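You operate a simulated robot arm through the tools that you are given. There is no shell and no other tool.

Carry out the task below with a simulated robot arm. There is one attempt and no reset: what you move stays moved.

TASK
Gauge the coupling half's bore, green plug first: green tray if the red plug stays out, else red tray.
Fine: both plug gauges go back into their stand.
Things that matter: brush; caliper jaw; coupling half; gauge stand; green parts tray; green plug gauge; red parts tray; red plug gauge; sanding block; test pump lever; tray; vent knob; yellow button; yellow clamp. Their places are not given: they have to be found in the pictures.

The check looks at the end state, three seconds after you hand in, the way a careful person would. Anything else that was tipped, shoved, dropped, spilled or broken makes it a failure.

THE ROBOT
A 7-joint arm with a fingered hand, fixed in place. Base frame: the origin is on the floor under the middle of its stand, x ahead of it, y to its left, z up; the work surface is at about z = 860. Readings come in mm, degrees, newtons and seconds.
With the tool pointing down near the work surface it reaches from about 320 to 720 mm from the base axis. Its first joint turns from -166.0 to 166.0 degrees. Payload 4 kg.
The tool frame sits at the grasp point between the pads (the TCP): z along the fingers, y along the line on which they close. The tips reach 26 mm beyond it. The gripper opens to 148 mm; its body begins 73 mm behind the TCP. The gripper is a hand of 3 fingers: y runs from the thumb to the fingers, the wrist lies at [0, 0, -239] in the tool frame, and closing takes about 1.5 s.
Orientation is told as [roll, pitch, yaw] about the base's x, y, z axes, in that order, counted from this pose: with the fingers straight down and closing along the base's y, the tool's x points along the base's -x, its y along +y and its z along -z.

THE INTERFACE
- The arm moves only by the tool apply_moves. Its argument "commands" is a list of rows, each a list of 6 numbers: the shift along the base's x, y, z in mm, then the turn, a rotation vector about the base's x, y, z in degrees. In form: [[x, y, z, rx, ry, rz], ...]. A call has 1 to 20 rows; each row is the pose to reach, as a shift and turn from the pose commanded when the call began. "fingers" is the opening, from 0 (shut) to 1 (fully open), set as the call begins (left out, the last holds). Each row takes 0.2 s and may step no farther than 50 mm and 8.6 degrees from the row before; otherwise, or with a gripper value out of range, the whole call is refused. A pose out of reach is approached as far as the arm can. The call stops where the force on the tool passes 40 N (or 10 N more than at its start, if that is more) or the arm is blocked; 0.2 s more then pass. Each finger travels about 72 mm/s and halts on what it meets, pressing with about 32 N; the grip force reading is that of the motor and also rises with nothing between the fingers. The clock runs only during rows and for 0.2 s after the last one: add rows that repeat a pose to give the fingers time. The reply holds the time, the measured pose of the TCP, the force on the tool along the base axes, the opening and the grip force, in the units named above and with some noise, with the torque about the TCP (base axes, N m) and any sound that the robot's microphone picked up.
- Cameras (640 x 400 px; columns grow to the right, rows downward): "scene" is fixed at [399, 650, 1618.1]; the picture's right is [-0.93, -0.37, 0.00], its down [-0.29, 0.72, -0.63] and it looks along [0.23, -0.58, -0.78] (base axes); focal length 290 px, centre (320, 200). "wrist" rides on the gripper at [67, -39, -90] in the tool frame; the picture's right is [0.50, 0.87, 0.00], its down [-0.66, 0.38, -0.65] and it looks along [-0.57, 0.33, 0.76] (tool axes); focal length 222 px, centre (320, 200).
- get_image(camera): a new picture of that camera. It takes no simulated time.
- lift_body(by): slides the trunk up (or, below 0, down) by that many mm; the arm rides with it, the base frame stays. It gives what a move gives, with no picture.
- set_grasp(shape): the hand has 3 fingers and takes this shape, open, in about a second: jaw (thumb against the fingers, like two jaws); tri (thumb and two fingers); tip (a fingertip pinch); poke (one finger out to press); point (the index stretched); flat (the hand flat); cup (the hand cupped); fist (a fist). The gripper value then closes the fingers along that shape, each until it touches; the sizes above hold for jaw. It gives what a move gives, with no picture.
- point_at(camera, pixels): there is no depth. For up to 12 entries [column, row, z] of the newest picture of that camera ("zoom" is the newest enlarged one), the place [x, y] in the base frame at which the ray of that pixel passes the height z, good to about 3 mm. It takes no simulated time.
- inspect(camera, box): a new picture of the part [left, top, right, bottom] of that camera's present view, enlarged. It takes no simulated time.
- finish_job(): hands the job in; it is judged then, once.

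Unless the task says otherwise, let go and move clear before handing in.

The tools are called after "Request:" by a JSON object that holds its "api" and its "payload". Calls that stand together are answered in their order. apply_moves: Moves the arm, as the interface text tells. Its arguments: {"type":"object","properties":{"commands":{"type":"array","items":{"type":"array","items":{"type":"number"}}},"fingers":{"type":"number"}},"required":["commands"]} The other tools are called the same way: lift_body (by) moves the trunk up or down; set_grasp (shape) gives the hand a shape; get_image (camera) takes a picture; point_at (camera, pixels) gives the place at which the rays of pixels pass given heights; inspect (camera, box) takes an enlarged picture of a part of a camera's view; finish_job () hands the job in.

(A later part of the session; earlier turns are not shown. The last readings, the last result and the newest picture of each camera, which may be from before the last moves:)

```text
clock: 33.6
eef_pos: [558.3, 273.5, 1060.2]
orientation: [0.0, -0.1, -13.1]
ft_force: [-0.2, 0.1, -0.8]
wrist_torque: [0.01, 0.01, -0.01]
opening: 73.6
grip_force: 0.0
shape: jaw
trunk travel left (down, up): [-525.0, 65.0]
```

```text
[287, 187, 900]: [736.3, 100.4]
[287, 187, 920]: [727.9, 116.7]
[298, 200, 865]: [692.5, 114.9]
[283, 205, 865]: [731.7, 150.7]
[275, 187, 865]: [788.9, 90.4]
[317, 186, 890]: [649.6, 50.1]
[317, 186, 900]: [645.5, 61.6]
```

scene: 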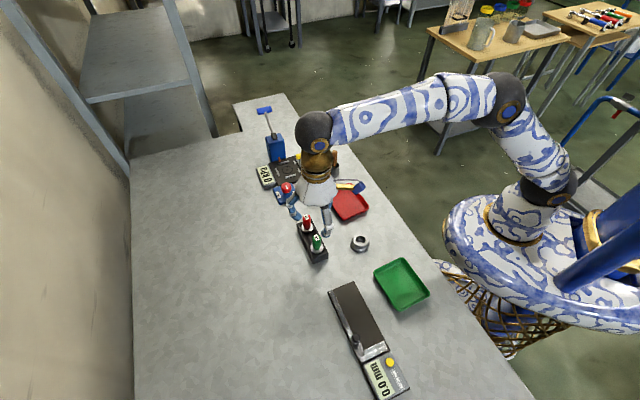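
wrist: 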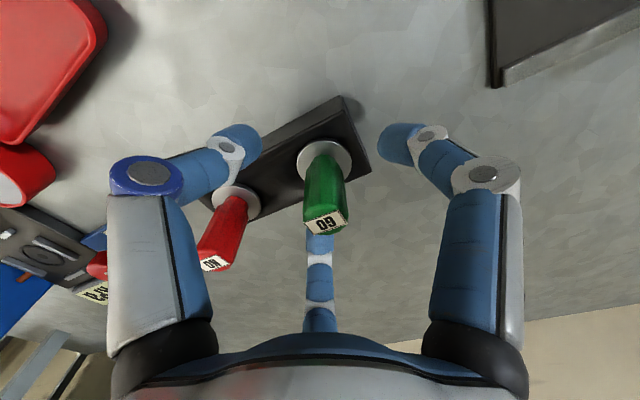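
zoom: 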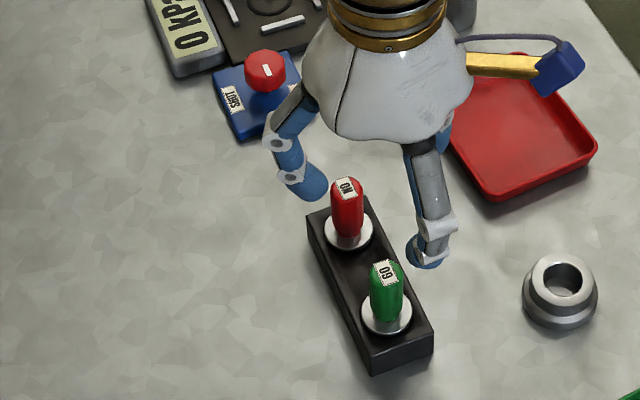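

The vent knob is about 165 mm from the red plug, so it's clear. I'll move above red at (613.5,221) with yaw +60° to put the green plug in a finger gap.

Request:
{"api": "apply_moves", "payload": {"commands": [[7, -6, 0, 0, 0, 7.5], [14, -12, 0, 0, 0, 15], [21, -19, 0, 0, 0, 22.5], [28, -26, 0, 0, 0, 30], [35, -33, 0, 0, 0, 37.5], [42, -40, 0, 0, 0, 45], [48, -46, 0, 0, 0, 52.5], [53.8, -50.7, 0, 0, 0, 60], [53.8, -50.7, 0, 0, 0, 60]]}}

Request:
{"api": "get_image", "payload": {"camera": "wrist"}}

Request:
{"api": "get_image", "payload": {"camera": "scene"}}

```text
clock: 35.6
eef_pos: [613.3, 220.1, 1062.3]
orientation: [0.0, -0.1, 47.1]
ft_force: [0.0, 0.0, -0.4]
wrist_torque: [0.01, 0.01, 0.01]
opening: 73.5
grip_force: 0.1
shape: jaw
trunk travel left (down, up): [-525.0, 65.0]
```

```text
taken
```

wrist: 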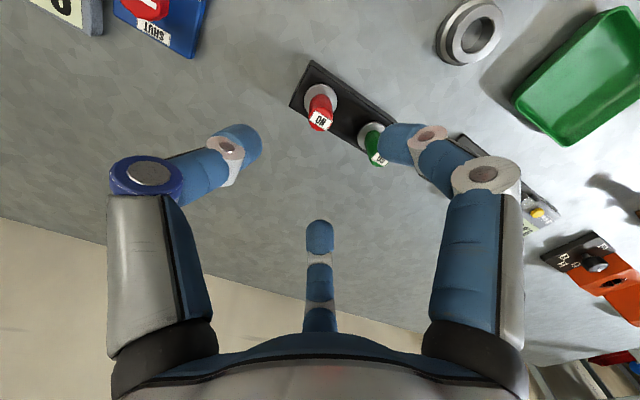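

```text
taken
```

scene: 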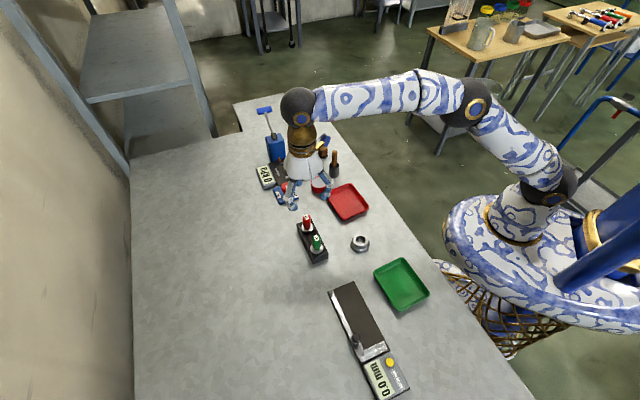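

The red plug is at about (320,112) in the wrist view, nearly on axis. I'll zoom in and average rays on its flange and top.

Request:
{"api": "inspect", "payload": {"camera": "wrist", "box": [280, 70, 360, 150]}}

```text
5.00 times, centred on (320, 110) of wrist
```

zoom: 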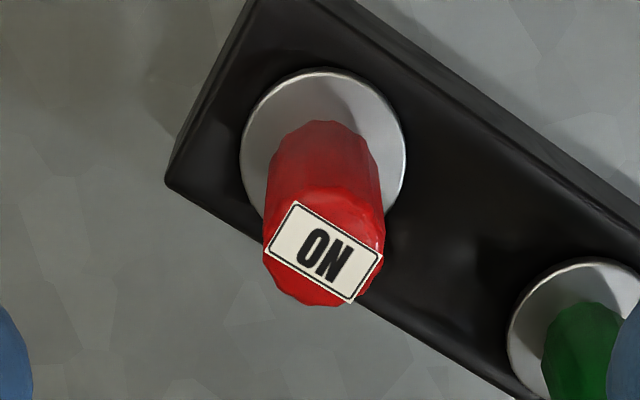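

Request:
{"api": "point_at", "payload": {"camera": "zoom", "pixels": [[323, 151, 892], [240, 151, 892], [406, 151, 892], [323, 70, 892], [323, 232, 892], [324, 247, 948], [264, 247, 948], [384, 247, 948], [324, 190, 948], [324, 304, 948], [324, 247, 952], [323, 151, 890]]}}

```text
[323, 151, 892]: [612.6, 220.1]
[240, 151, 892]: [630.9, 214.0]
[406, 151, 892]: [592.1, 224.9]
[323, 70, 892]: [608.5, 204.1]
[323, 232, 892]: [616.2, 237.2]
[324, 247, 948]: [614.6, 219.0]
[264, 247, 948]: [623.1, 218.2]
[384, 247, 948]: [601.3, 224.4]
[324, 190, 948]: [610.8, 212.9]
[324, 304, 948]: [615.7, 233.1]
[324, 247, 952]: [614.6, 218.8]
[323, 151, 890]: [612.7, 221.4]
```

Averages put red at (613,220.5), within 0.5 mm of the TCP. Descending to z≈934.

Request:
{"api": "apply_moves", "payload": {"commands": [[-0.3, -0.3, -25, 0, 0, 0], [-0.3, -0.3, -50, 0, 0, 0], [-0.3, -0.3, -75, 0, 0, 0], [-0.3, -0.3, -95, 0, 0, 0], [-0.3, -0.3, -110, 0, 0, 0], [-0.3, -0.3, -120, 0, 0, 0], [-0.3, -0.3, -126, 0, 0, 0], [-0.3, -0.3, -126, 0, 0, 0]], "fingers": 0.5}}

Request:
{"api": "get_image", "payload": {"camera": "wrist"}}

Request:
{"api": "inspect", "payload": {"camera": "scene", "box": [260, 180, 340, 270]}}

```text
clock: 37.4
eef_pos: [613.4, 219.9, 933.2]
orientation: [0.1, 0.0, 47.0]
ft_force: [0.4, 0.0, 0.7]
wrist_torque: [0.0, 0.0, -0.03]
opening: 73.7
grip_force: 0.0
shape: jaw
trunk travel left (down, up): [-525.0, 65.0]
```

```text
taken
```

wrist: 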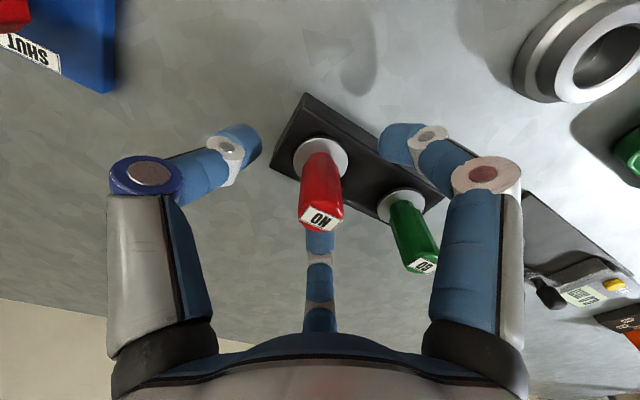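

```text
4.44 times, centred on (300, 225) of scene
```

zoom: 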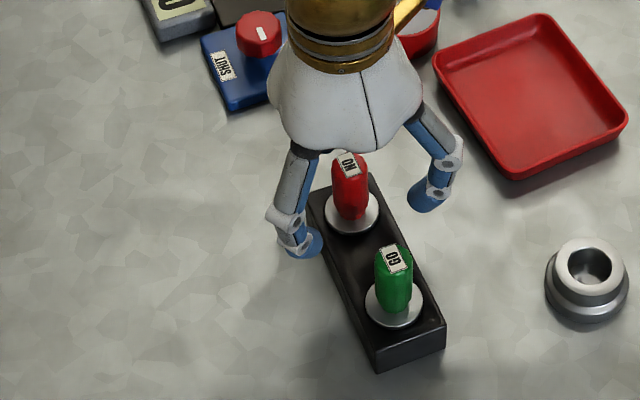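

The red handle is centred (320,195) and green sits in a finger gap. Closing on red.

Request:
{"api": "apply_moves", "payload": {"commands": [[0, 0, 0, 0, 0, 0], [0, 0, 0, 0, 0, 0], [0, 0, 0, 0, 0, 0], [0, 0, 0, 0, 0, 0], [0, 0, 0, 0, 0, 0], [0, 0, 0, 0, 0, 0], [0, 0, 0, 0, 0, 0], [0, 0, 0, 0, 0, 0]], "fingers": 0}}

Request:
{"api": "get_image", "payload": {"camera": "wrist"}}

```text
clock: 39.2
eef_pos: [614.8, 220.7, 934.7]
orientation: [0.1, 0.1, 46.9]
ft_force: [-0.4, 0.2, -0.6]
wrist_torque: [0.0, 0.02, 0.01]
opening: 17.0
grip_force: 32.5
shape: jaw
trunk travel left (down, up): [-525.0, 65.0]
```

```text
taken
```

wrist: 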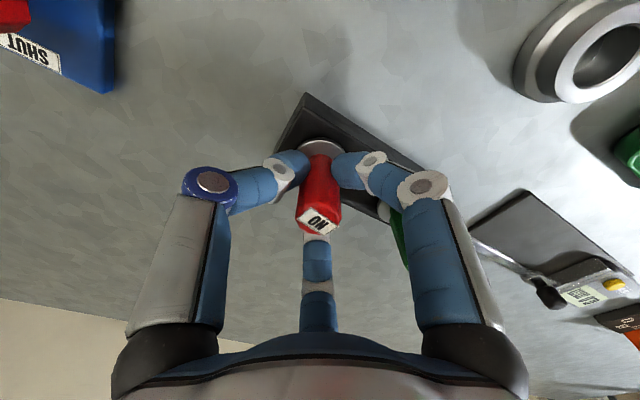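

Red is gripped (opening 17.0, 32.5 N). Lifting straight up gently to clear the hole and the green plug.

Request:
{"api": "apply_moves", "payload": {"commands": [[0, 0, 4, 0, 0, 0], [0, 0, 10, 0, 0, 0], [0, 0, 18, 0, 0, 0], [0, 0, 28, 0, 0, 0], [0, 0, 40, 0, 0, 0], [0, 0, 60, 0, 0, 0], [0, 0, 80, 0, 0, 0], [0, 0, 106, 0, 0, 0], [0, 0, 130, 0, 0, 0], [0, 0, 130, 0, 0, 0]]}}

Request:
{"api": "get_image", "payload": {"camera": "wrist"}}

Request:
{"api": "inspect", "payload": {"camera": "scene", "box": [260, 150, 380, 270]}}

```text
clock: 41.4
eef_pos: [613.5, 219.7, 1064.2]
orientation: [0.1, 0.1, 46.9]
ft_force: [0.5, 0.6, -0.8]
wrist_torque: [-0.01, 0.0, -0.03]
opening: 16.4
grip_force: 31.8
shape: jaw
trunk travel left (down, up): [-525.0, 65.0]
```

```text
taken
```

wrist: 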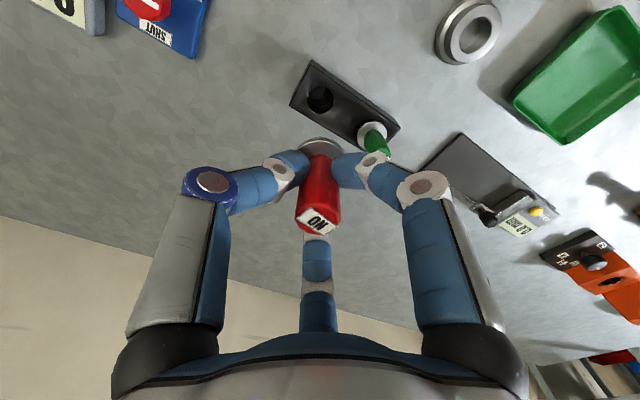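

```text
3.33 times, centred on (320, 210) of scene
```

zoom: 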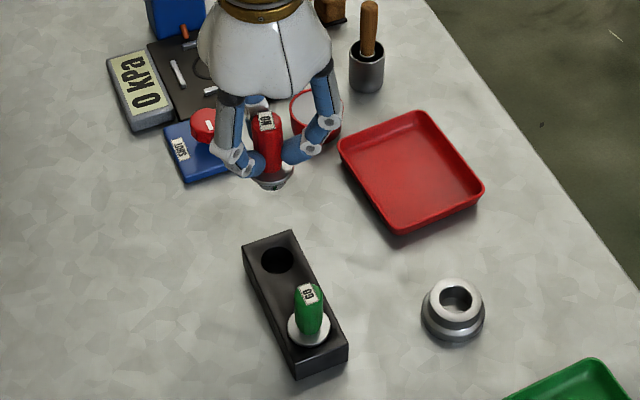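

Red is lifted clear. Carrying it over to above the coupling, rotating back to yaw 0 so the scene camera can see the pin.

Request:
{"api": "apply_moves", "payload": {"commands": [[-23, -3, 0, 0, 0, -6.7], [-46, -6, 0, 0, 0, -13.4], [-69, -9, 0, 0, 0, -20.1], [-92, -12, 0, 0, 0, -26.8], [-115, -15.5, 0, 0, 0, -33.5], [-138, -18.6, 0, 0, 0, -40.2], [-160.8, -21.7, 0, 0, 0, -47], [-160.8, -21.7, -25, 0, 0, -47], [-160.8, -21.7, -50, 0, 0, -47], [-160.8, -21.7, -70, 0, 0, -47], [-160.8, -21.7, -70, 0, 0, -47]]}}

Request:
{"api": "inspect", "payload": {"camera": "scene", "box": [345, 210, 380, 255]}}

Request:
{"api": "inspect", "payload": {"camera": "wrist", "box": [270, 60, 370, 240]}}

```text
clock: 43.8
eef_pos: [453.0, 200.0, 994.9]
orientation: [0.0, -0.2, 0.0]
ft_force: [-0.2, 0.4, -0.8]
wrist_torque: [0.0, 0.01, -0.02]
opening: 16.7
grip_force: 32.2
shape: jaw
trunk travel left (down, up): [-525.0, 65.0]
```

```text
8.89 times, centred on (362, 232) of scene
```

zoom: 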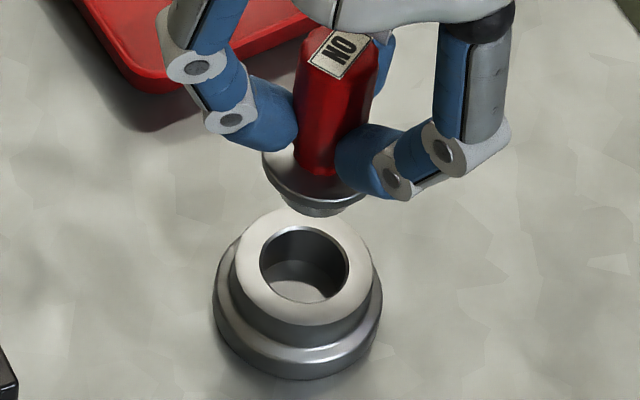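

```text
2.22 times, centred on (320, 150) of wrist
```

zoom: 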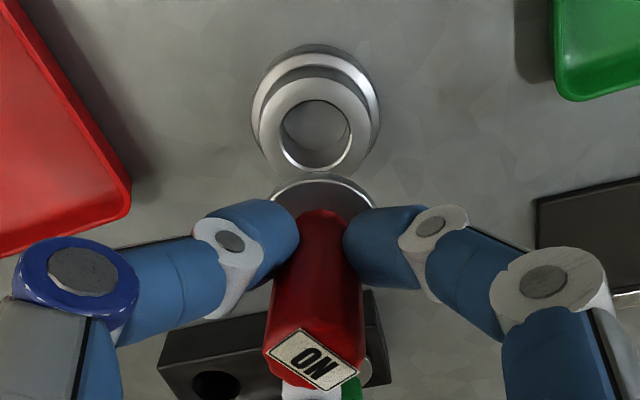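

The red plug is above the bore. Its flange/pin in the zoom (about (305,205)) sits slightly left of where green was, so I'll zoom in for detail on the pin.

Request:
{"api": "inspect", "payload": {"camera": "scene", "box": [350, 222, 375, 250]}}

Request:
{"api": "get_image", "payload": {"camera": "wrist"}}

```text
14.29 times, centred on (362, 236) of scene
```

zoom: 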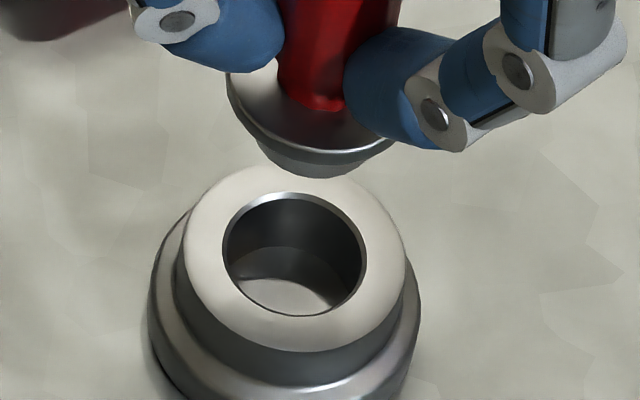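

```text
taken
```

wrist: 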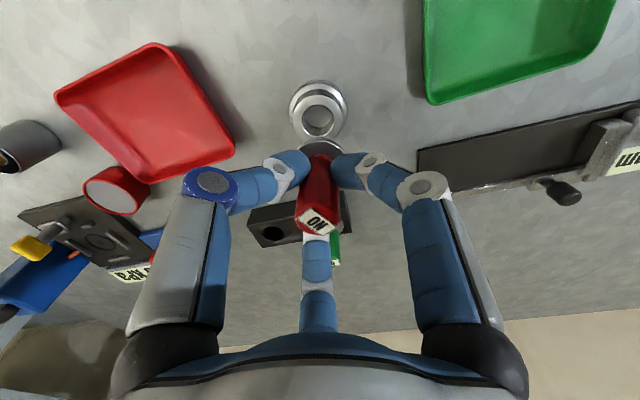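

Red's pin is visibly wider (≈26–27 mm) and close to the bore size, so this needs careful feel. Descending to z≈960 first and checking.

Request:
{"api": "apply_moves", "payload": {"commands": [[0, 0, -8, 0, 0, 0], [0, 0, -16, 0, 0, 0], [0, 0, -24, 0, 0, 0], [0, 0, -32, 0, 0, 0], [0, 0, -36, 0, 0, 0], [0, 0, -36, 0, 0, 0]]}}

Request:
{"api": "inspect", "payload": {"camera": "scene", "box": [350, 222, 375, 250]}}

```text
clock: 45.2
eef_pos: [452.0, 200.1, 958.2]
orientation: [-0.1, 0.1, -0.2]
ft_force: [-0.2, -0.3, -1.0]
wrist_torque: [-0.02, 0.02, 0.01]
opening: 16.8
grip_force: 32.2
shape: jaw
trunk travel left (down, up): [-525.0, 65.0]
```

```text
14.29 times, centred on (362, 236) of scene
```

zoom: 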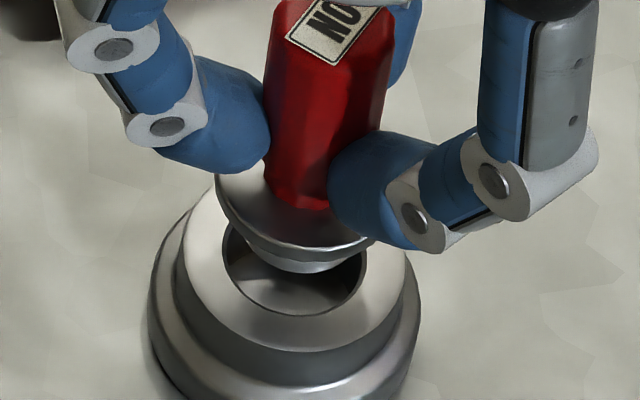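

No contact at z≈958 and the pin lines up with the bore laterally. Continuing in 2 mm steps.

Request:
{"api": "apply_moves", "payload": {"commands": [[0, 0, -2, 0, 0, 0], [0, 0, -4, 0, 0, 0], [0, 0, -6, 0, 0, 0], [0, 0, -8, 0, 0, 0], [0, 0, -8, 0, 0, 0]]}}

Request:
{"api": "inspect", "payload": {"camera": "scene", "box": [350, 222, 375, 250]}}

```text
clock: 46.4
eef_pos: [451.5, 199.7, 952.0]
orientation: [0.1, -0.1, -0.1]
ft_force: [-0.5, 0.0, -2.3]
wrist_torque: [0.03, 0.0, -0.02]
opening: 16.5
grip_force: 32.3
shape: jaw
trunk travel left (down, up): [-525.0, 65.0]
```

```text
14.29 times, centred on (362, 236) of scene
```

zoom: 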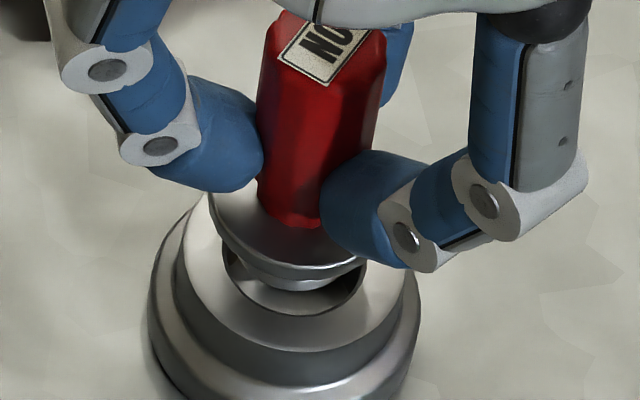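

Request:
{"api": "apply_moves", "payload": {"commands": [[0, 0, -1, 0, 0, 0], [0, 0, -2, 0, 0, 0], [0, 0, -3, 0, 0, 0], [0, 0, -4, 0, 0, 0], [0, 0, -4, 0, 0, 0]]}}

Request:
{"api": "inspect", "payload": {"camera": "scene", "box": [350, 222, 375, 250]}}

```text
clock: 47.6
eef_pos: [453.1, 199.0, 947.3]
orientation: [0.1, 0.0, 0.0]
ft_force: [-0.5, 0.0, -1.9]
wrist_torque: [0.01, 0.02, 0.01]
opening: 16.8
grip_force: 32.3
shape: jaw
trunk travel left (down, up): [-525.0, 65.0]
```

```text
14.29 times, centred on (362, 236) of scene
```

zoom: 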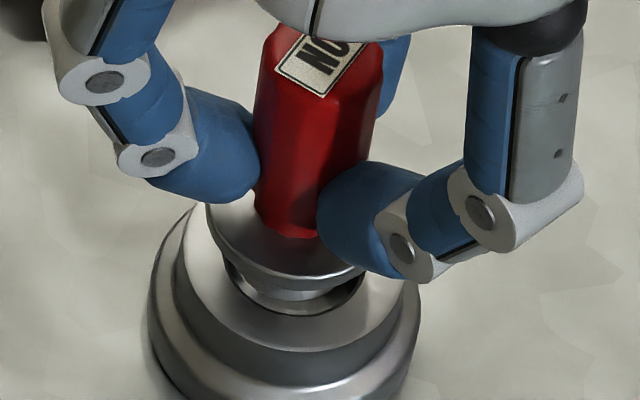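

Request:
{"api": "apply_moves", "payload": {"commands": [[0, 0, -1, 0, 0, 0], [0, 0, -2, 0, 0, 0], [0, 0, -3, 0, 0, 0], [0, 0, -3, 0, 0, 0]]}}

Request:
{"api": "inspect", "payload": {"camera": "scene", "box": [350, 222, 375, 250]}}

```text
clock: 48.6
eef_pos: [453.3, 200.5, 943.1]
orientation: [0.1, 0.0, 0.0]
ft_force: [-0.1, 0.6, -1.5]
wrist_torque: [0.02, -0.02, 0.01]
opening: 16.8
grip_force: 31.8
shape: jaw
trunk travel left (down, up): [-525.0, 65.0]
```

```text
14.29 times, centred on (362, 236) of scene
```

zoom: 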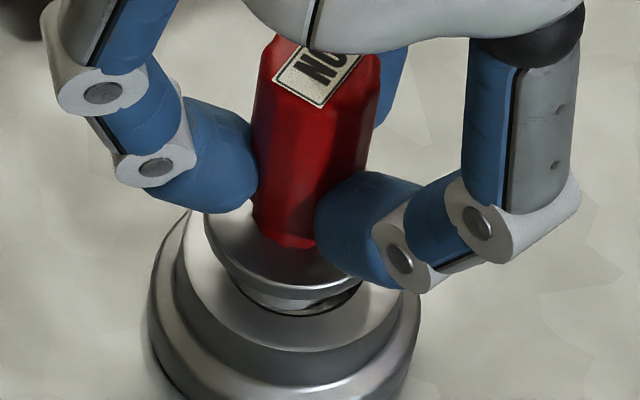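

Request:
{"api": "apply_moves", "payload": {"commands": [[0, 0, -1, 0, 0, 0], [0, 0, -2, 0, 0, 0], [0, 0, -2, 0, 0, 0]]}}

Request:
{"api": "inspect", "payload": {"camera": "scene", "box": [350, 222, 375, 250]}}

```text
clock: 49.4
eef_pos: [452.9, 199.1, 942.5]
orientation: [0.0, 0.0, 0.0]
ft_force: [-0.4, -0.1, -0.6]
wrist_torque: [0.0, 0.02, -0.01]
opening: 16.7
grip_force: 32.2
shape: jaw
trunk travel left (down, up): [-525.0, 65.0]
```

```text
14.29 times, centred on (362, 236) of scene
```

zoom: 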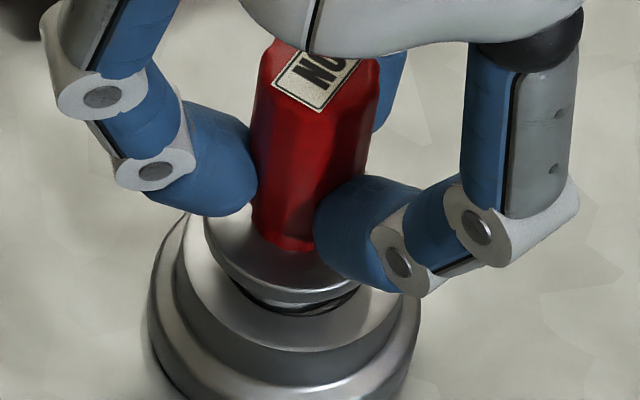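

Still no firm contact at z≈941–942. Another 2 mm in 1 mm steps.

Request:
{"api": "apply_moves", "payload": {"commands": [[0, 0, -1, 0, 0, 0], [0, 0, -2, 0, 0, 0], [0, 0, -2, 0, 0, 0]]}}

Request:
{"api": "inspect", "payload": {"camera": "scene", "box": [350, 222, 375, 250]}}

```text
clock: 50.2
eef_pos: [452.7, 199.0, 939.9]
orientation: [0.1, 0.0, -0.1]
ft_force: [-0.2, -0.2, -2.3]
wrist_torque: [0.0, 0.01, 0.05]
opening: 16.6
grip_force: 32.2
shape: jaw
trunk travel left (down, up): [-525.0, 65.0]
```

```text
14.29 times, centred on (362, 236) of scene
```

zoom: 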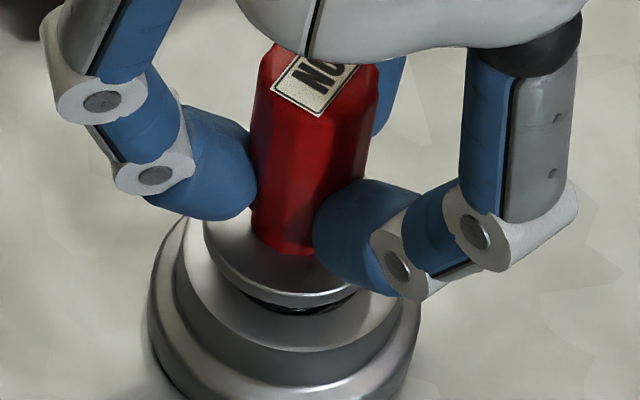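

Request:
{"api": "apply_moves", "payload": {"commands": [[0, 0, -1, 0, 0, 0], [0, 0, -2, 0, 0, 0], [0, 0, -2, 0, 0, 0]]}}

Request:
{"api": "inspect", "payload": {"camera": "scene", "box": [350, 222, 375, 250]}}

```text
clock: 51.0
eef_pos: [453.0, 199.5, 937.4]
orientation: [0.0, -0.2, -0.1]
ft_force: [-0.6, -0.2, -2.7]
wrist_torque: [-0.02, 0.02, -0.01]
opening: 16.4
grip_force: 31.4
shape: jaw
trunk travel left (down, up): [-525.0, 65.0]
```

```text
14.29 times, centred on (362, 236) of scene
```

zoom: 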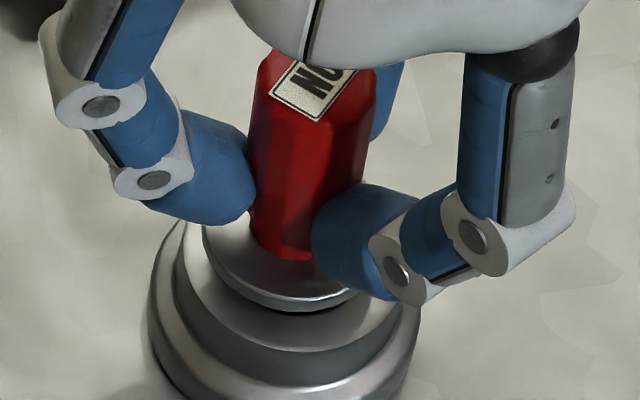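

Request:
{"api": "apply_moves", "payload": {"commands": [[0, 0, -1, 0, 0, 0], [0, 0, -2, 0, 0, 0], [0, 0, -2, 0, 0, 0]]}}

Request:
{"api": "inspect", "payload": {"camera": "scene", "box": [350, 222, 375, 250]}}

```text
clock: 51.8
eef_pos: [453.0, 198.0, 935.6]
orientation: [0.2, -0.2, -0.1]
ft_force: [-1.2, -0.1, -1.1]
wrist_torque: [0.01, 0.01, 0.0]
opening: 16.5
grip_force: 31.7
shape: jaw
trunk travel left (down, up): [-525.0, 65.0]
```

```text
14.29 times, centred on (362, 236) of scene
```

zoom: 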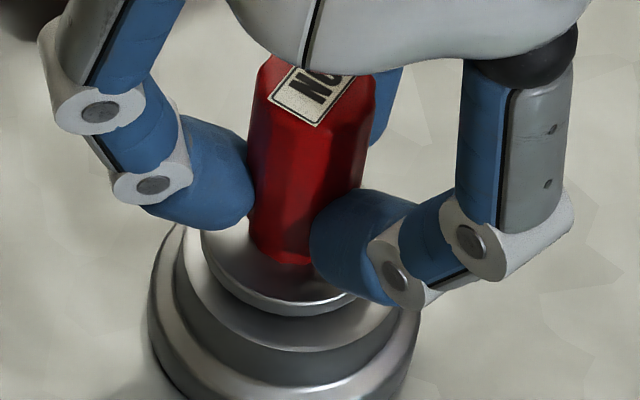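

Request:
{"api": "apply_moves", "payload": {"commands": [[0, 0, -1, 0, 0, 0], [0, 0, -2, 0, 0, 0], [0, 0, -2, 0, 0, 0]]}}

Request:
{"api": "inspect", "payload": {"camera": "scene", "box": [350, 222, 375, 250]}}

```text
clock: 52.6
eef_pos: [452.9, 198.7, 933.9]
orientation: [-0.1, 0.0, -0.1]
ft_force: [0.1, -0.4, -0.7]
wrist_torque: [-0.01, 0.01, 0.0]
opening: 17.0
grip_force: 32.2
shape: jaw
trunk travel left (down, up): [-525.0, 65.0]
```

```text
14.29 times, centred on (362, 236) of scene
```

zoom: 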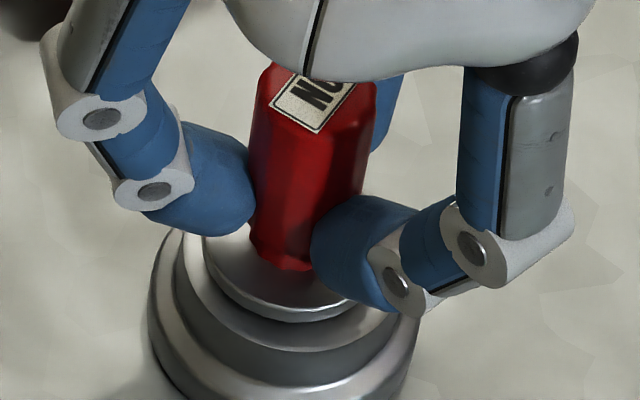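

The red flange's lower edge is now at (280,322), nearly on the coupling's face, with no resistance so far. A few more 1 mm steps to confirm seating.

Request:
{"api": "apply_moves", "payload": {"commands": [[0, 0, -1, 0, 0, 0], [0, 0, -1, 0, 0, 0], [0, 0, -2, 0, 0, 0], [0, 0, -2, 0, 0, 0]]}}

Request:
{"api": "inspect", "payload": {"camera": "scene", "box": [350, 222, 375, 250]}}

```text
clock: 53.6
eef_pos: [453.6, 198.1, 932.2]
orientation: [0.0, 0.0, -0.1]
ft_force: [0.2, 0.3, -1.6]
wrist_torque: [-0.03, -0.02, -0.03]
opening: 16.8
grip_force: 32.0
shape: jaw
trunk travel left (down, up): [-525.0, 65.0]
```

```text
14.29 times, centred on (362, 236) of scene
```

zoom: 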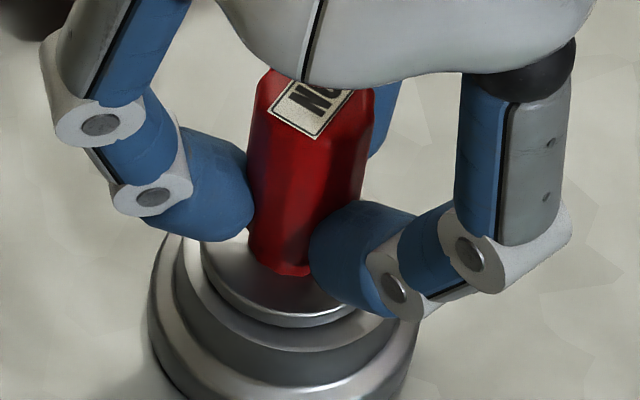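

Request:
{"api": "apply_moves", "payload": {"commands": [[0, 0, -1, 0, 0, 0], [0, 0, -2, 0, 0, 0], [0, 0, -2, 0, 0, 0]]}}

Request:
{"api": "inspect", "payload": {"camera": "scene", "box": [350, 222, 375, 250]}}

```text
clock: 54.4
eef_pos: [453.6, 200.6, 929.3]
orientation: [0.1, 0.0, -0.1]
ft_force: [-0.1, -0.5, -0.1]
wrist_torque: [-0.04, -0.01, 0.0]
opening: 16.8
grip_force: 31.5
shape: jaw
trunk travel left (down, up): [-525.0, 65.0]
```

```text
14.29 times, centred on (362, 236) of scene
```

zoom: 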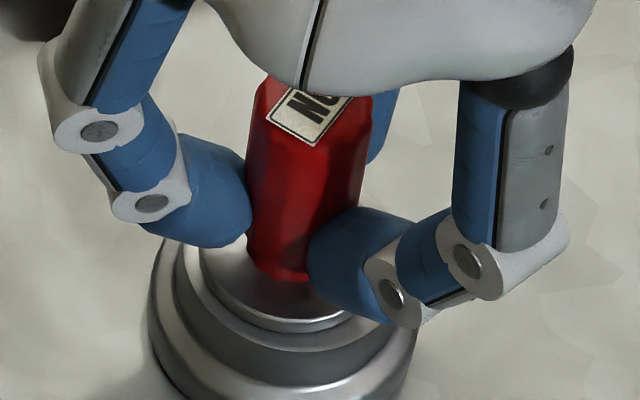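

Request:
{"api": "apply_moves", "payload": {"commands": [[0, 0, -1, 0, 0, 0], [0, 0, -2, 0, 0, 0], [0, 0, -2, 0, 0, 0]]}}

Request:
{"api": "inspect", "payload": {"camera": "scene", "box": [350, 222, 375, 250]}}

```text
clock: 55.2
eef_pos: [452.3, 199.2, 928.1]
orientation: [0.1, -0.2, -0.1]
ft_force: [-0.1, -1.0, 14.0]
wrist_torque: [-0.08, -0.1, 0.03]
opening: 16.9
grip_force: 31.4
shape: jaw
trunk travel left (down, up): [-525.0, 65.0]
```

```text
14.29 times, centred on (362, 236) of scene
```

zoom: 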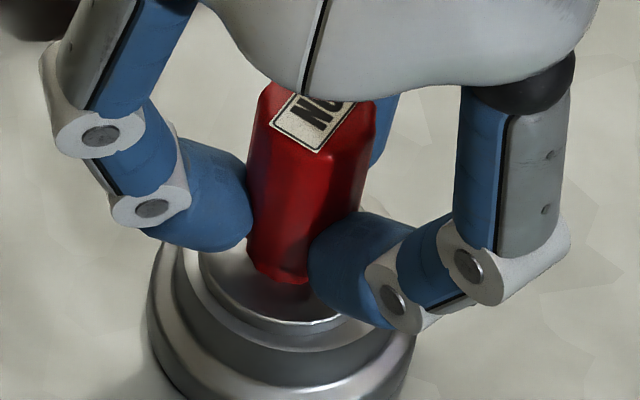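

Contact of +14 N came at z≈928, the same height at which green seated, with no resistance on the way, so the red plug goes in too: the coupling belongs in the red tray. I'll double-check with the wrist view before withdrawing.

Request:
{"api": "inspect", "payload": {"camera": "wrist", "box": [260, 80, 380, 240]}}

Request:
{"api": "inspect", "payload": {"camera": "scene", "box": [345, 210, 380, 255]}}

```text
2.50 times, centred on (320, 160) of wrist
```

zoom: 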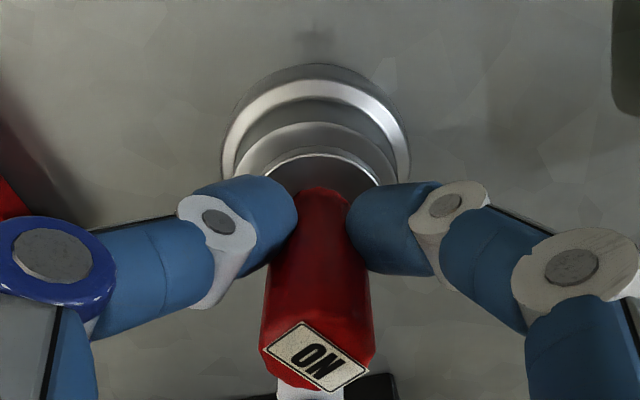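

```text
8.89 times, centred on (362, 232) of scene
```

zoom: 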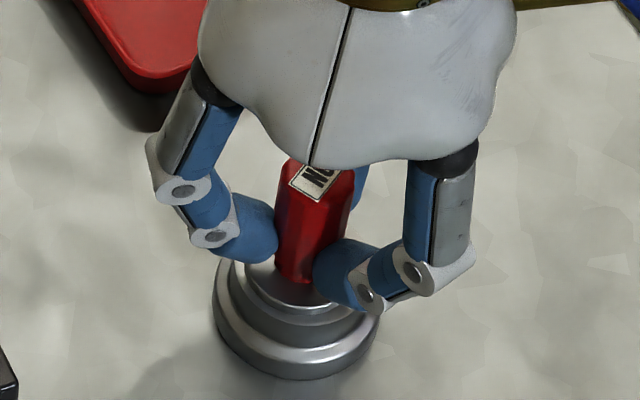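

The flange lies flat on the coupling face in both views; red has entered fully. Withdrawing straight up.

Request:
{"api": "apply_moves", "payload": {"commands": [[0, 0, 2, 0, 0, 0], [0, 0, 4, 0, 0, 0], [0, 0, 8, 0, 0, 0], [0, 0, 13, 0, 0, 0], [0, 0, 20, 0, 0, 0], [0, 0, 28, 0, 0, 0], [0, 0, 40, 0, 0, 0], [0, 0, 67, 0, 0, 0], [0, 0, 100, 0, 0, 0], [0, 0, 137, 0, 0, 0], [0, 0, 137, 0, 0, 0]]}}

Request:
{"api": "inspect", "payload": {"camera": "scene", "box": [290, 150, 400, 270]}}

```text
clock: 57.6
eef_pos: [451.2, 198.0, 1065.2]
orientation: [0.1, -0.2, -0.1]
ft_force: [-0.8, -0.9, -1.5]
wrist_torque: [0.03, 0.02, -0.03]
opening: 16.9
grip_force: 31.7
shape: jaw
trunk travel left (down, up): [-525.0, 65.0]
```

```text
3.33 times, centred on (345, 210) of scene
```

zoom: 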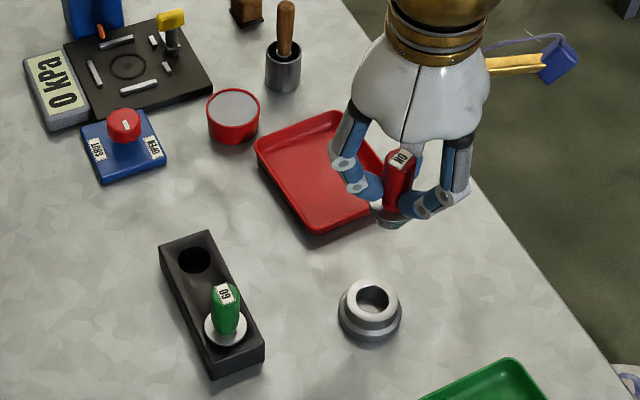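

The coupling stayed in place. Carrying red back above its stand hole with yaw 47°.

Request:
{"api": "apply_moves", "payload": {"commands": [[23, 3, 0, 0, 0, 6.7], [46, 6, 0, 0, 0, 13.4], [69, 9, 0, 0, 0, 20.1], [92, 12, 0, 0, 0, 26.8], [115, 15.5, 0, 0, 0, 33.5], [138, 18.6, 0, 0, 0, 40.2], [160.8, 21.7, 0, 0, 0, 47], [160.8, 21.7, 0, 0, 0, 47], [160.8, 21.7, -25, 0, 0, 47], [160.8, 21.7, -50, 0, 0, 47], [160.8, 21.7, -70, 0, 0, 47], [160.8, 21.7, -70, 0, 0, 47]]}}

Request:
{"api": "inspect", "payload": {"camera": "scene", "box": [280, 190, 340, 260]}}

Request:
{"api": "get_image", "payload": {"camera": "wrist"}}

```text
clock: 60.2
eef_pos: [612.3, 219.5, 993.4]
orientation: [0.1, -0.1, 46.9]
ft_force: [-0.2, 0.2, -1.6]
wrist_torque: [0.01, -0.02, -0.03]
opening: 16.6
grip_force: 31.9
shape: jaw
trunk travel left (down, up): [-525.0, 65.0]
```

```text
5.71 times, centred on (310, 225) of scene
```

zoom: 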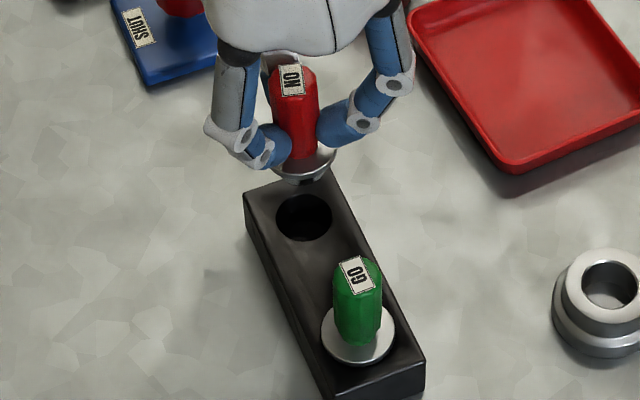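

```text
taken
```

wrist: 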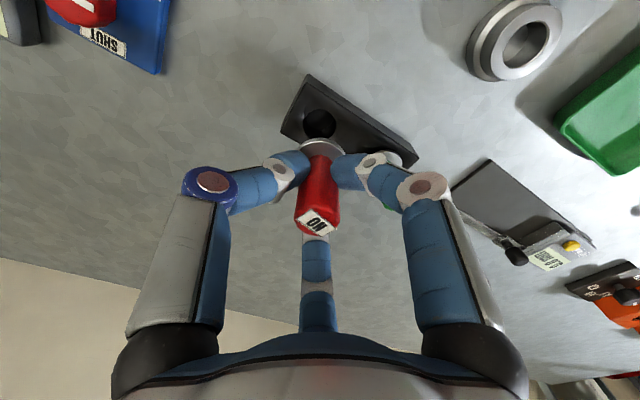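

Red is lined up over its empty hole (zoom (304,218)). Lowering slowly to just above the seat.

Request:
{"api": "apply_moves", "payload": {"commands": [[0, 0, -10, 0, 0, 0], [0, 0, -20, 0, 0, 0], [0, 0, -28, 0, 0, 0], [0, 0, -35, 0, 0, 0], [0, 0, -41, 0, 0, 0], [0, 0, -47, 0, 0, 0], [0, 0, -52, 0, 0, 0], [0, 0, -56, 0, 0, 0], [0, 0, -59, 0, 0, 0], [0, 0, -59, 0, 0, 0]]}}

Request:
{"api": "inspect", "payload": {"camera": "scene", "box": [280, 190, 340, 260]}}

```text
clock: 62.4
eef_pos: [614.5, 220.7, 935.9]
orientation: [0.1, -0.1, 46.9]
ft_force: [0.3, -0.3, -1.7]
wrist_torque: [0.01, -0.04, 0.03]
opening: 16.8
grip_force: 31.5
shape: jaw
trunk travel left (down, up): [-525.0, 65.0]
```

```text
5.71 times, centred on (310, 225) of scene
```

zoom: 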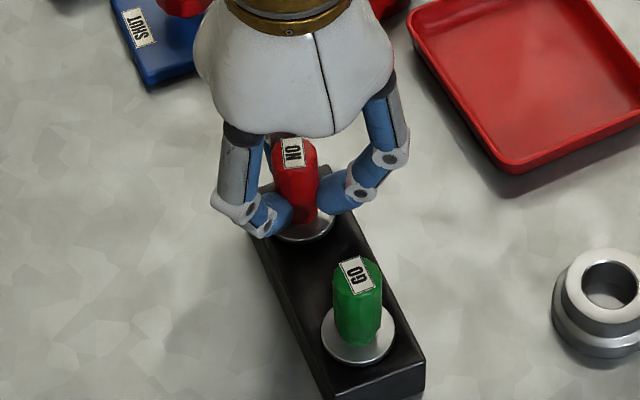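

The pin is down in the hole without side load. Lowering the last bit to contact.

Request:
{"api": "apply_moves", "payload": {"commands": [[0, 0, -1, 0, 0, 0], [0, 0, -2, 0, 0, 0], [0, 0, -3, 0, 0, 0], [0, 0, -3, 0, 0, 0]]}}

```text
clock: 63.4
eef_pos: [613.0, 220.6, 933.0]
orientation: [0.1, -0.2, 46.9]
ft_force: [-0.3, -0.8, 3.5]
wrist_torque: [0.01, -0.1, -0.03]
opening: 16.7
grip_force: 32.4
shape: jaw
trunk travel left (down, up): [-525.0, 65.0]
```

Contact at +3.5 N means the red plug is seated. Releasing by opening to 0.5.

Request:
{"api": "apply_moves", "payload": {"commands": [[0, 0, 0, 0, 0, 0], [0, 0, 0, 0, 0, 0], [0, 0, 0, 0, 0, 0], [0, 0, 0, 0, 0, 0], [0, 0, 0, 0, 0, 0], [0, 0, 0, 0, 0, 0]], "fingers": 0.5}}

Request:
{"api": "get_image", "payload": {"camera": "wrist"}}

```text
clock: 64.8
eef_pos: [613.1, 220.7, 932.4]
orientation: [0.1, -0.2, 46.9]
ft_force: [-0.4, 0.1, -0.2]
wrist_torque: [0.01, 0.01, 0.0]
opening: 73.5
grip_force: 0.0
shape: jaw
trunk travel left (down, up): [-525.0, 65.0]
```

```text
taken
```

wrist: 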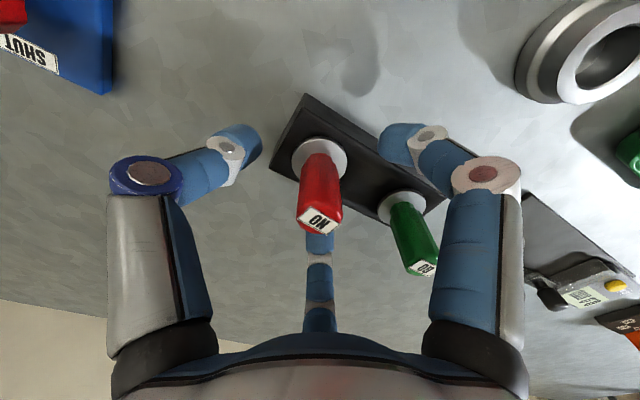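

Both plugs stand in their holes. Before lifting away, I'll look at the coupling's profile at the top right of the wrist view to plan the grip.

Request:
{"api": "inspect", "payload": {"camera": "wrist", "box": [500, 0, 640, 110]}}

Request:
{"api": "apply_moves", "payload": {"commands": [[0, 0, 10, 0, 0, 0], [0, 0, 30, 0, 0, 0], [0, 0, 60, 0, 0, 0], [0, 0, 95, 0, 0, 0], [0, 0, 130, 0, 0, 0], [0, 0, 130, 0, 0, 0]]}}

Request:
{"api": "inspect", "payload": {"camera": "scene", "box": [285, 190, 345, 270]}}

Request:
{"api": "inspect", "payload": {"camera": "scene", "box": [344, 228, 376, 256]}}

```text
3.64 times, centred on (570, 55) of wrist
```

zoom: 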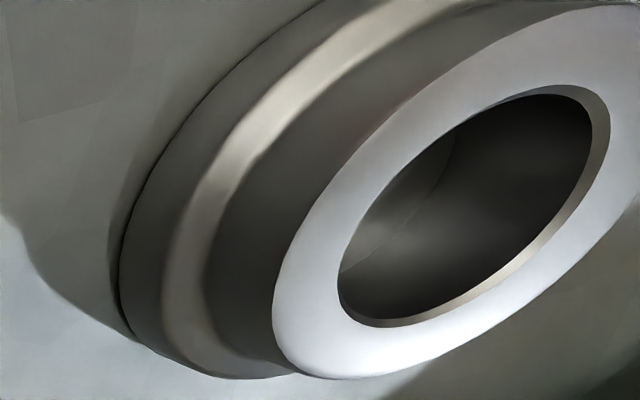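

```text
clock: 66.2
eef_pos: [612.5, 221.6, 1063.2]
orientation: [0.2, 0.0, 46.9]
ft_force: [-0.1, 0.4, 0.0]
wrist_torque: [0.01, -0.01, 0.03]
opening: 73.3
grip_force: 0.1
shape: jaw
trunk travel left (down, up): [-525.0, 65.0]
```

```text
5.00 times, centred on (315, 230) of scene
```

zoom: 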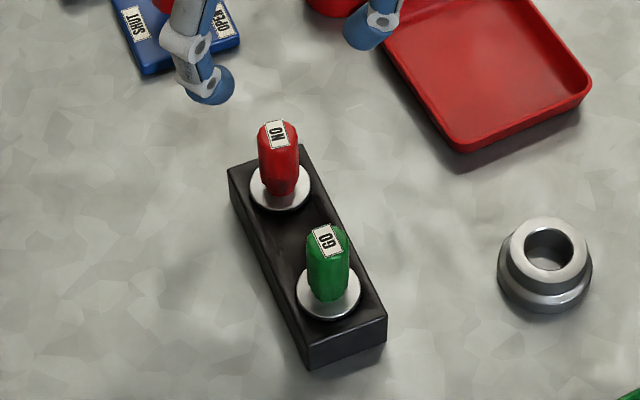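

```text
14.29 times, centred on (360, 242) of scene
```

zoom: 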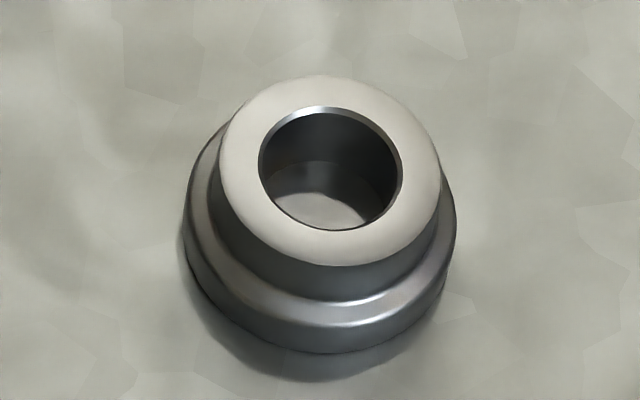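

Both gauges are seated and the coupling hasn't moved (bore centre still at (330,169)). Next I'll get the red tray's geometry and start moving toward the coupling.

Request:
{"api": "apply_moves", "payload": {"commands": [[-23, -3, 0, 0, 0, -6.7], [-46, -6, 0, 0, 0, -13.4], [-69, -9, 0, 0, 0, -20.1], [-92, -12, 0, 0, 0, -26.8], [-115, -15.5, 0, 0, 0, -33.5], [-138, -18.6, 0, 0, 0, -40.2], [-160.8, -21.7, 0, 0, 0, -47], [-160.8, -21.7, 0, 0, 0, -47]], "fingers": 0.6}}

Request:
{"api": "get_image", "payload": {"camera": "wrist"}}

Request:
{"api": "inspect", "payload": {"camera": "scene", "box": [315, 170, 385, 230]}}

```text
clock: 68.0
eef_pos: [452.9, 199.1, 1063.2]
orientation: [0.1, -0.2, -0.2]
ft_force: [-0.1, -0.7, -0.7]
wrist_torque: [0.01, 0.02, -0.01]
opening: 88.0
grip_force: 0.1
shape: jaw
trunk travel left (down, up): [-525.0, 65.0]
```

```text
taken
```

wrist: 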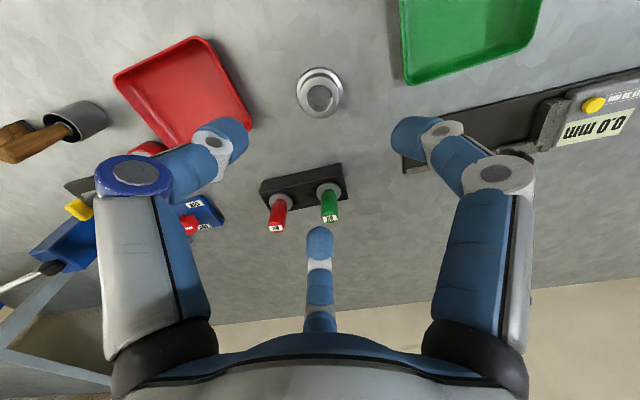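

```text
6.67 times, centred on (350, 200) of scene
```

zoom: 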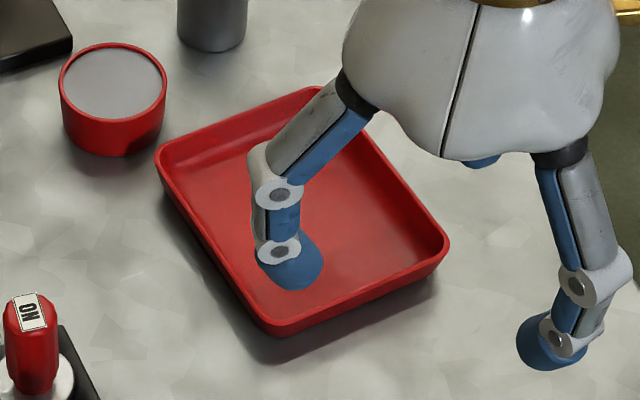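

Tray rim corners appear at zoom (155,160), (318,88), (449,250), (275,335). Getting their coordinates.

Request:
{"api": "point_at", "payload": {"camera": "zoom", "pixels": [[157, 160, 882], [318, 90, 882], [448, 248, 882], [275, 333, 882], [302, 205, 864], [185, 165, 864], [325, 112, 864], [425, 245, 864], [275, 318, 864]]}}

Request:
{"api": "inspect", "payload": {"camera": "wrist", "box": [280, 50, 360, 130]}}

```text
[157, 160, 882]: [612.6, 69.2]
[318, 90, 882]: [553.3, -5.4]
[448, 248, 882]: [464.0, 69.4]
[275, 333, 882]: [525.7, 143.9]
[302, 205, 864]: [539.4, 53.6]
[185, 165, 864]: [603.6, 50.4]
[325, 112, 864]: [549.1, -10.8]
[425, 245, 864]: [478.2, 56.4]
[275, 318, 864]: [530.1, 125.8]
```

```text
5.00 times, centred on (320, 90) of wrist
```

zoom: 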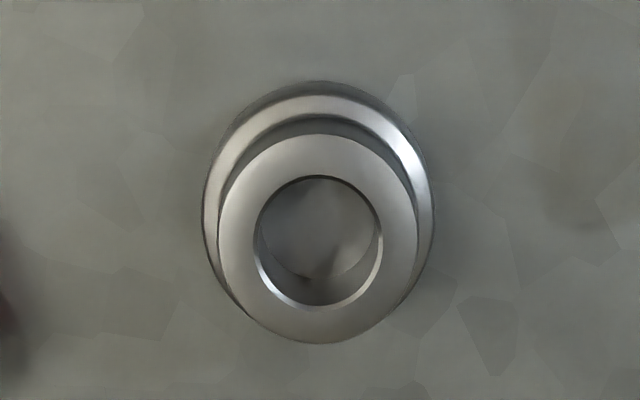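

I'll cross-check the tray rim height with the wrist view and re-measure the coupling centre from it.

Request:
{"api": "point_at", "payload": {"camera": "zoom", "pixels": [[318, 241, 886], [254, 241, 886], [382, 241, 886], [318, 176, 886], [318, 307, 886], [220, 239, 886], [417, 239, 886], [318, 135, 886], [318, 343, 886]]}}

Request:
{"api": "inspect", "payload": {"camera": "wrist", "box": [100, 25, 265, 165]}}

```text
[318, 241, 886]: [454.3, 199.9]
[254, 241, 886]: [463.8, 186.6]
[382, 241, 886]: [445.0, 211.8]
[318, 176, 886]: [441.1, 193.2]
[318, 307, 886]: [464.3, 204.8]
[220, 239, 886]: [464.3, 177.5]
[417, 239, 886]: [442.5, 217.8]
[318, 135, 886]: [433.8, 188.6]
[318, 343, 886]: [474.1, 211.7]
```

```text
2.86 times, centred on (182, 95) of wrist
```

zoom: 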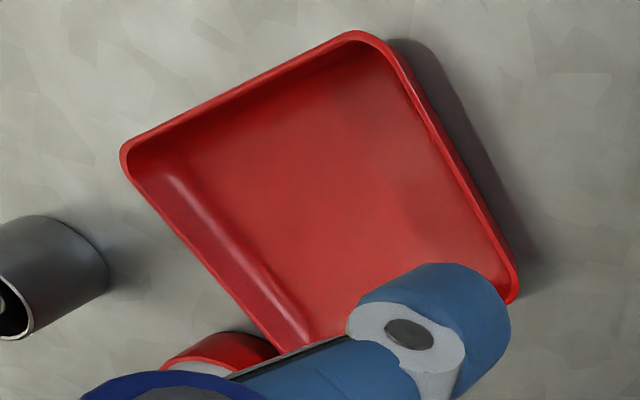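

Request:
{"api": "point_at", "payload": {"camera": "zoom", "pixels": [[122, 155, 870], [122, 155, 882], [362, 32, 870], [362, 32, 882], [515, 297, 870], [515, 297, 882], [312, 350, 864], [150, 180, 864], [350, 65, 864], [500, 270, 864]]}}

```text
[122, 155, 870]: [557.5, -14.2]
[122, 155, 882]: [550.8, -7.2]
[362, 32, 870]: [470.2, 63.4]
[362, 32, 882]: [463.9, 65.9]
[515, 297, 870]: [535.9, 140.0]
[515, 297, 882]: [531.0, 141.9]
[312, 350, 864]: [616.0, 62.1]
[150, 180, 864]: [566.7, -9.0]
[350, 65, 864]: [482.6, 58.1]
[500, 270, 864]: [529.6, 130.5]
```

The tray's rim is at z≈881, centred near (539,68) with its long axis at about 140°, and the coupling centre is ≈(453,199), shoulder z≈872, top ≈886. I'll yaw −10° to match the tray later and descend over the coupling to grip its upper ring.

Request:
{"api": "apply_moves", "payload": {"commands": [[0.6, 0.1, -20, 0, 0, -5], [0.6, 0.1, -45, 0, 0, -10], [0.6, 0.1, -75, 0, 0, -10], [0.6, 0.1, -105, 0, 0, -10], [0.6, 0.1, -130, 0, 0, -10], [0.6, 0.1, -145, 0, 0, -10], [0.6, 0.1, -154, 0, 0, -10], [0.6, 0.1, -154, 0, 0, -10]], "fingers": 0.5}}

Request:
{"api": "get_image", "payload": {"camera": "wrist"}}

Request:
{"api": "inspect", "payload": {"camera": "scene", "box": [335, 205, 390, 265]}}

```text
clock: 69.8
eef_pos: [453.5, 200.0, 908.6]
orientation: [0.0, 0.1, -10.2]
ft_force: [0.4, -0.5, 0.4]
wrist_torque: [0.0, 0.0, 0.0]
opening: 74.5
grip_force: 0.1
shape: jaw
trunk travel left (down, up): [-525.0, 65.0]
```

```text
taken
```

wrist: 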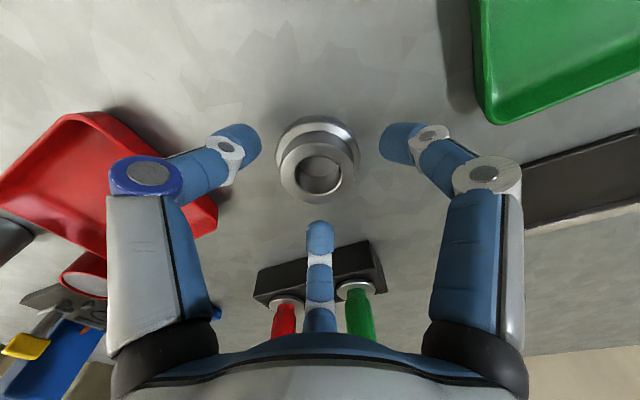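

```text
6.67 times, centred on (362, 235) of scene
```

zoom: 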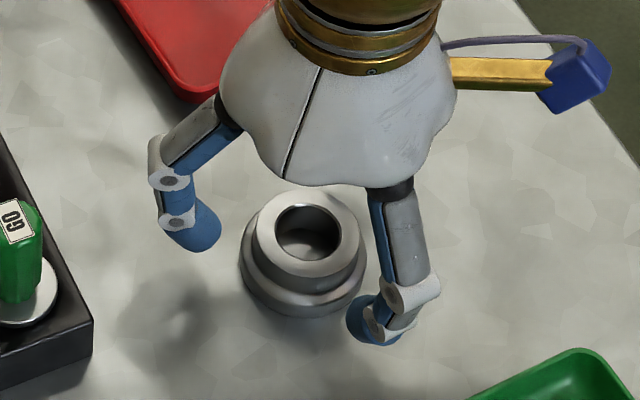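

The coupling is centred between the open fingers (bore centre at (319,175), expected (321,177)). Descending the last 9 mm to z≈899 so the tips meet the upper ring above the shoulder.

Request:
{"api": "apply_moves", "payload": {"commands": [[0, 0, -3, 0, 0, 0], [0, 0, -6, 0, 0, 0], [0, 0, -9, 0, 0, 0], [0, 0, -9, 0, 0, 0]], "fingers": 0.45}}

Request:
{"api": "inspect", "payload": {"camera": "scene", "box": [335, 205, 390, 265]}}

Request:
{"api": "inspect", "payload": {"camera": "wrist", "box": [180, 90, 460, 265]}}

```text
clock: 70.8
eef_pos: [454.1, 199.5, 898.2]
orientation: [0.0, -0.1, -10.1]
ft_force: [0.1, -0.4, -0.2]
wrist_torque: [0.0, 0.01, 0.0]
opening: 67.0
grip_force: 0.1
shape: jaw
trunk travel left (down, up): [-525.0, 65.0]
```

```text
6.67 times, centred on (362, 235) of scene
```

zoom: 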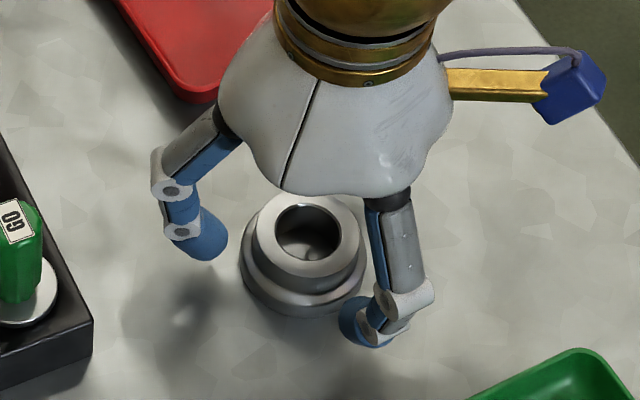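

```text
2.29 times, centred on (320, 178) of wrist
```

zoom: 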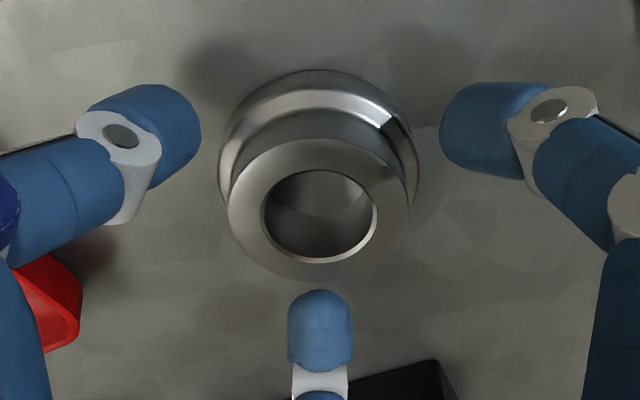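

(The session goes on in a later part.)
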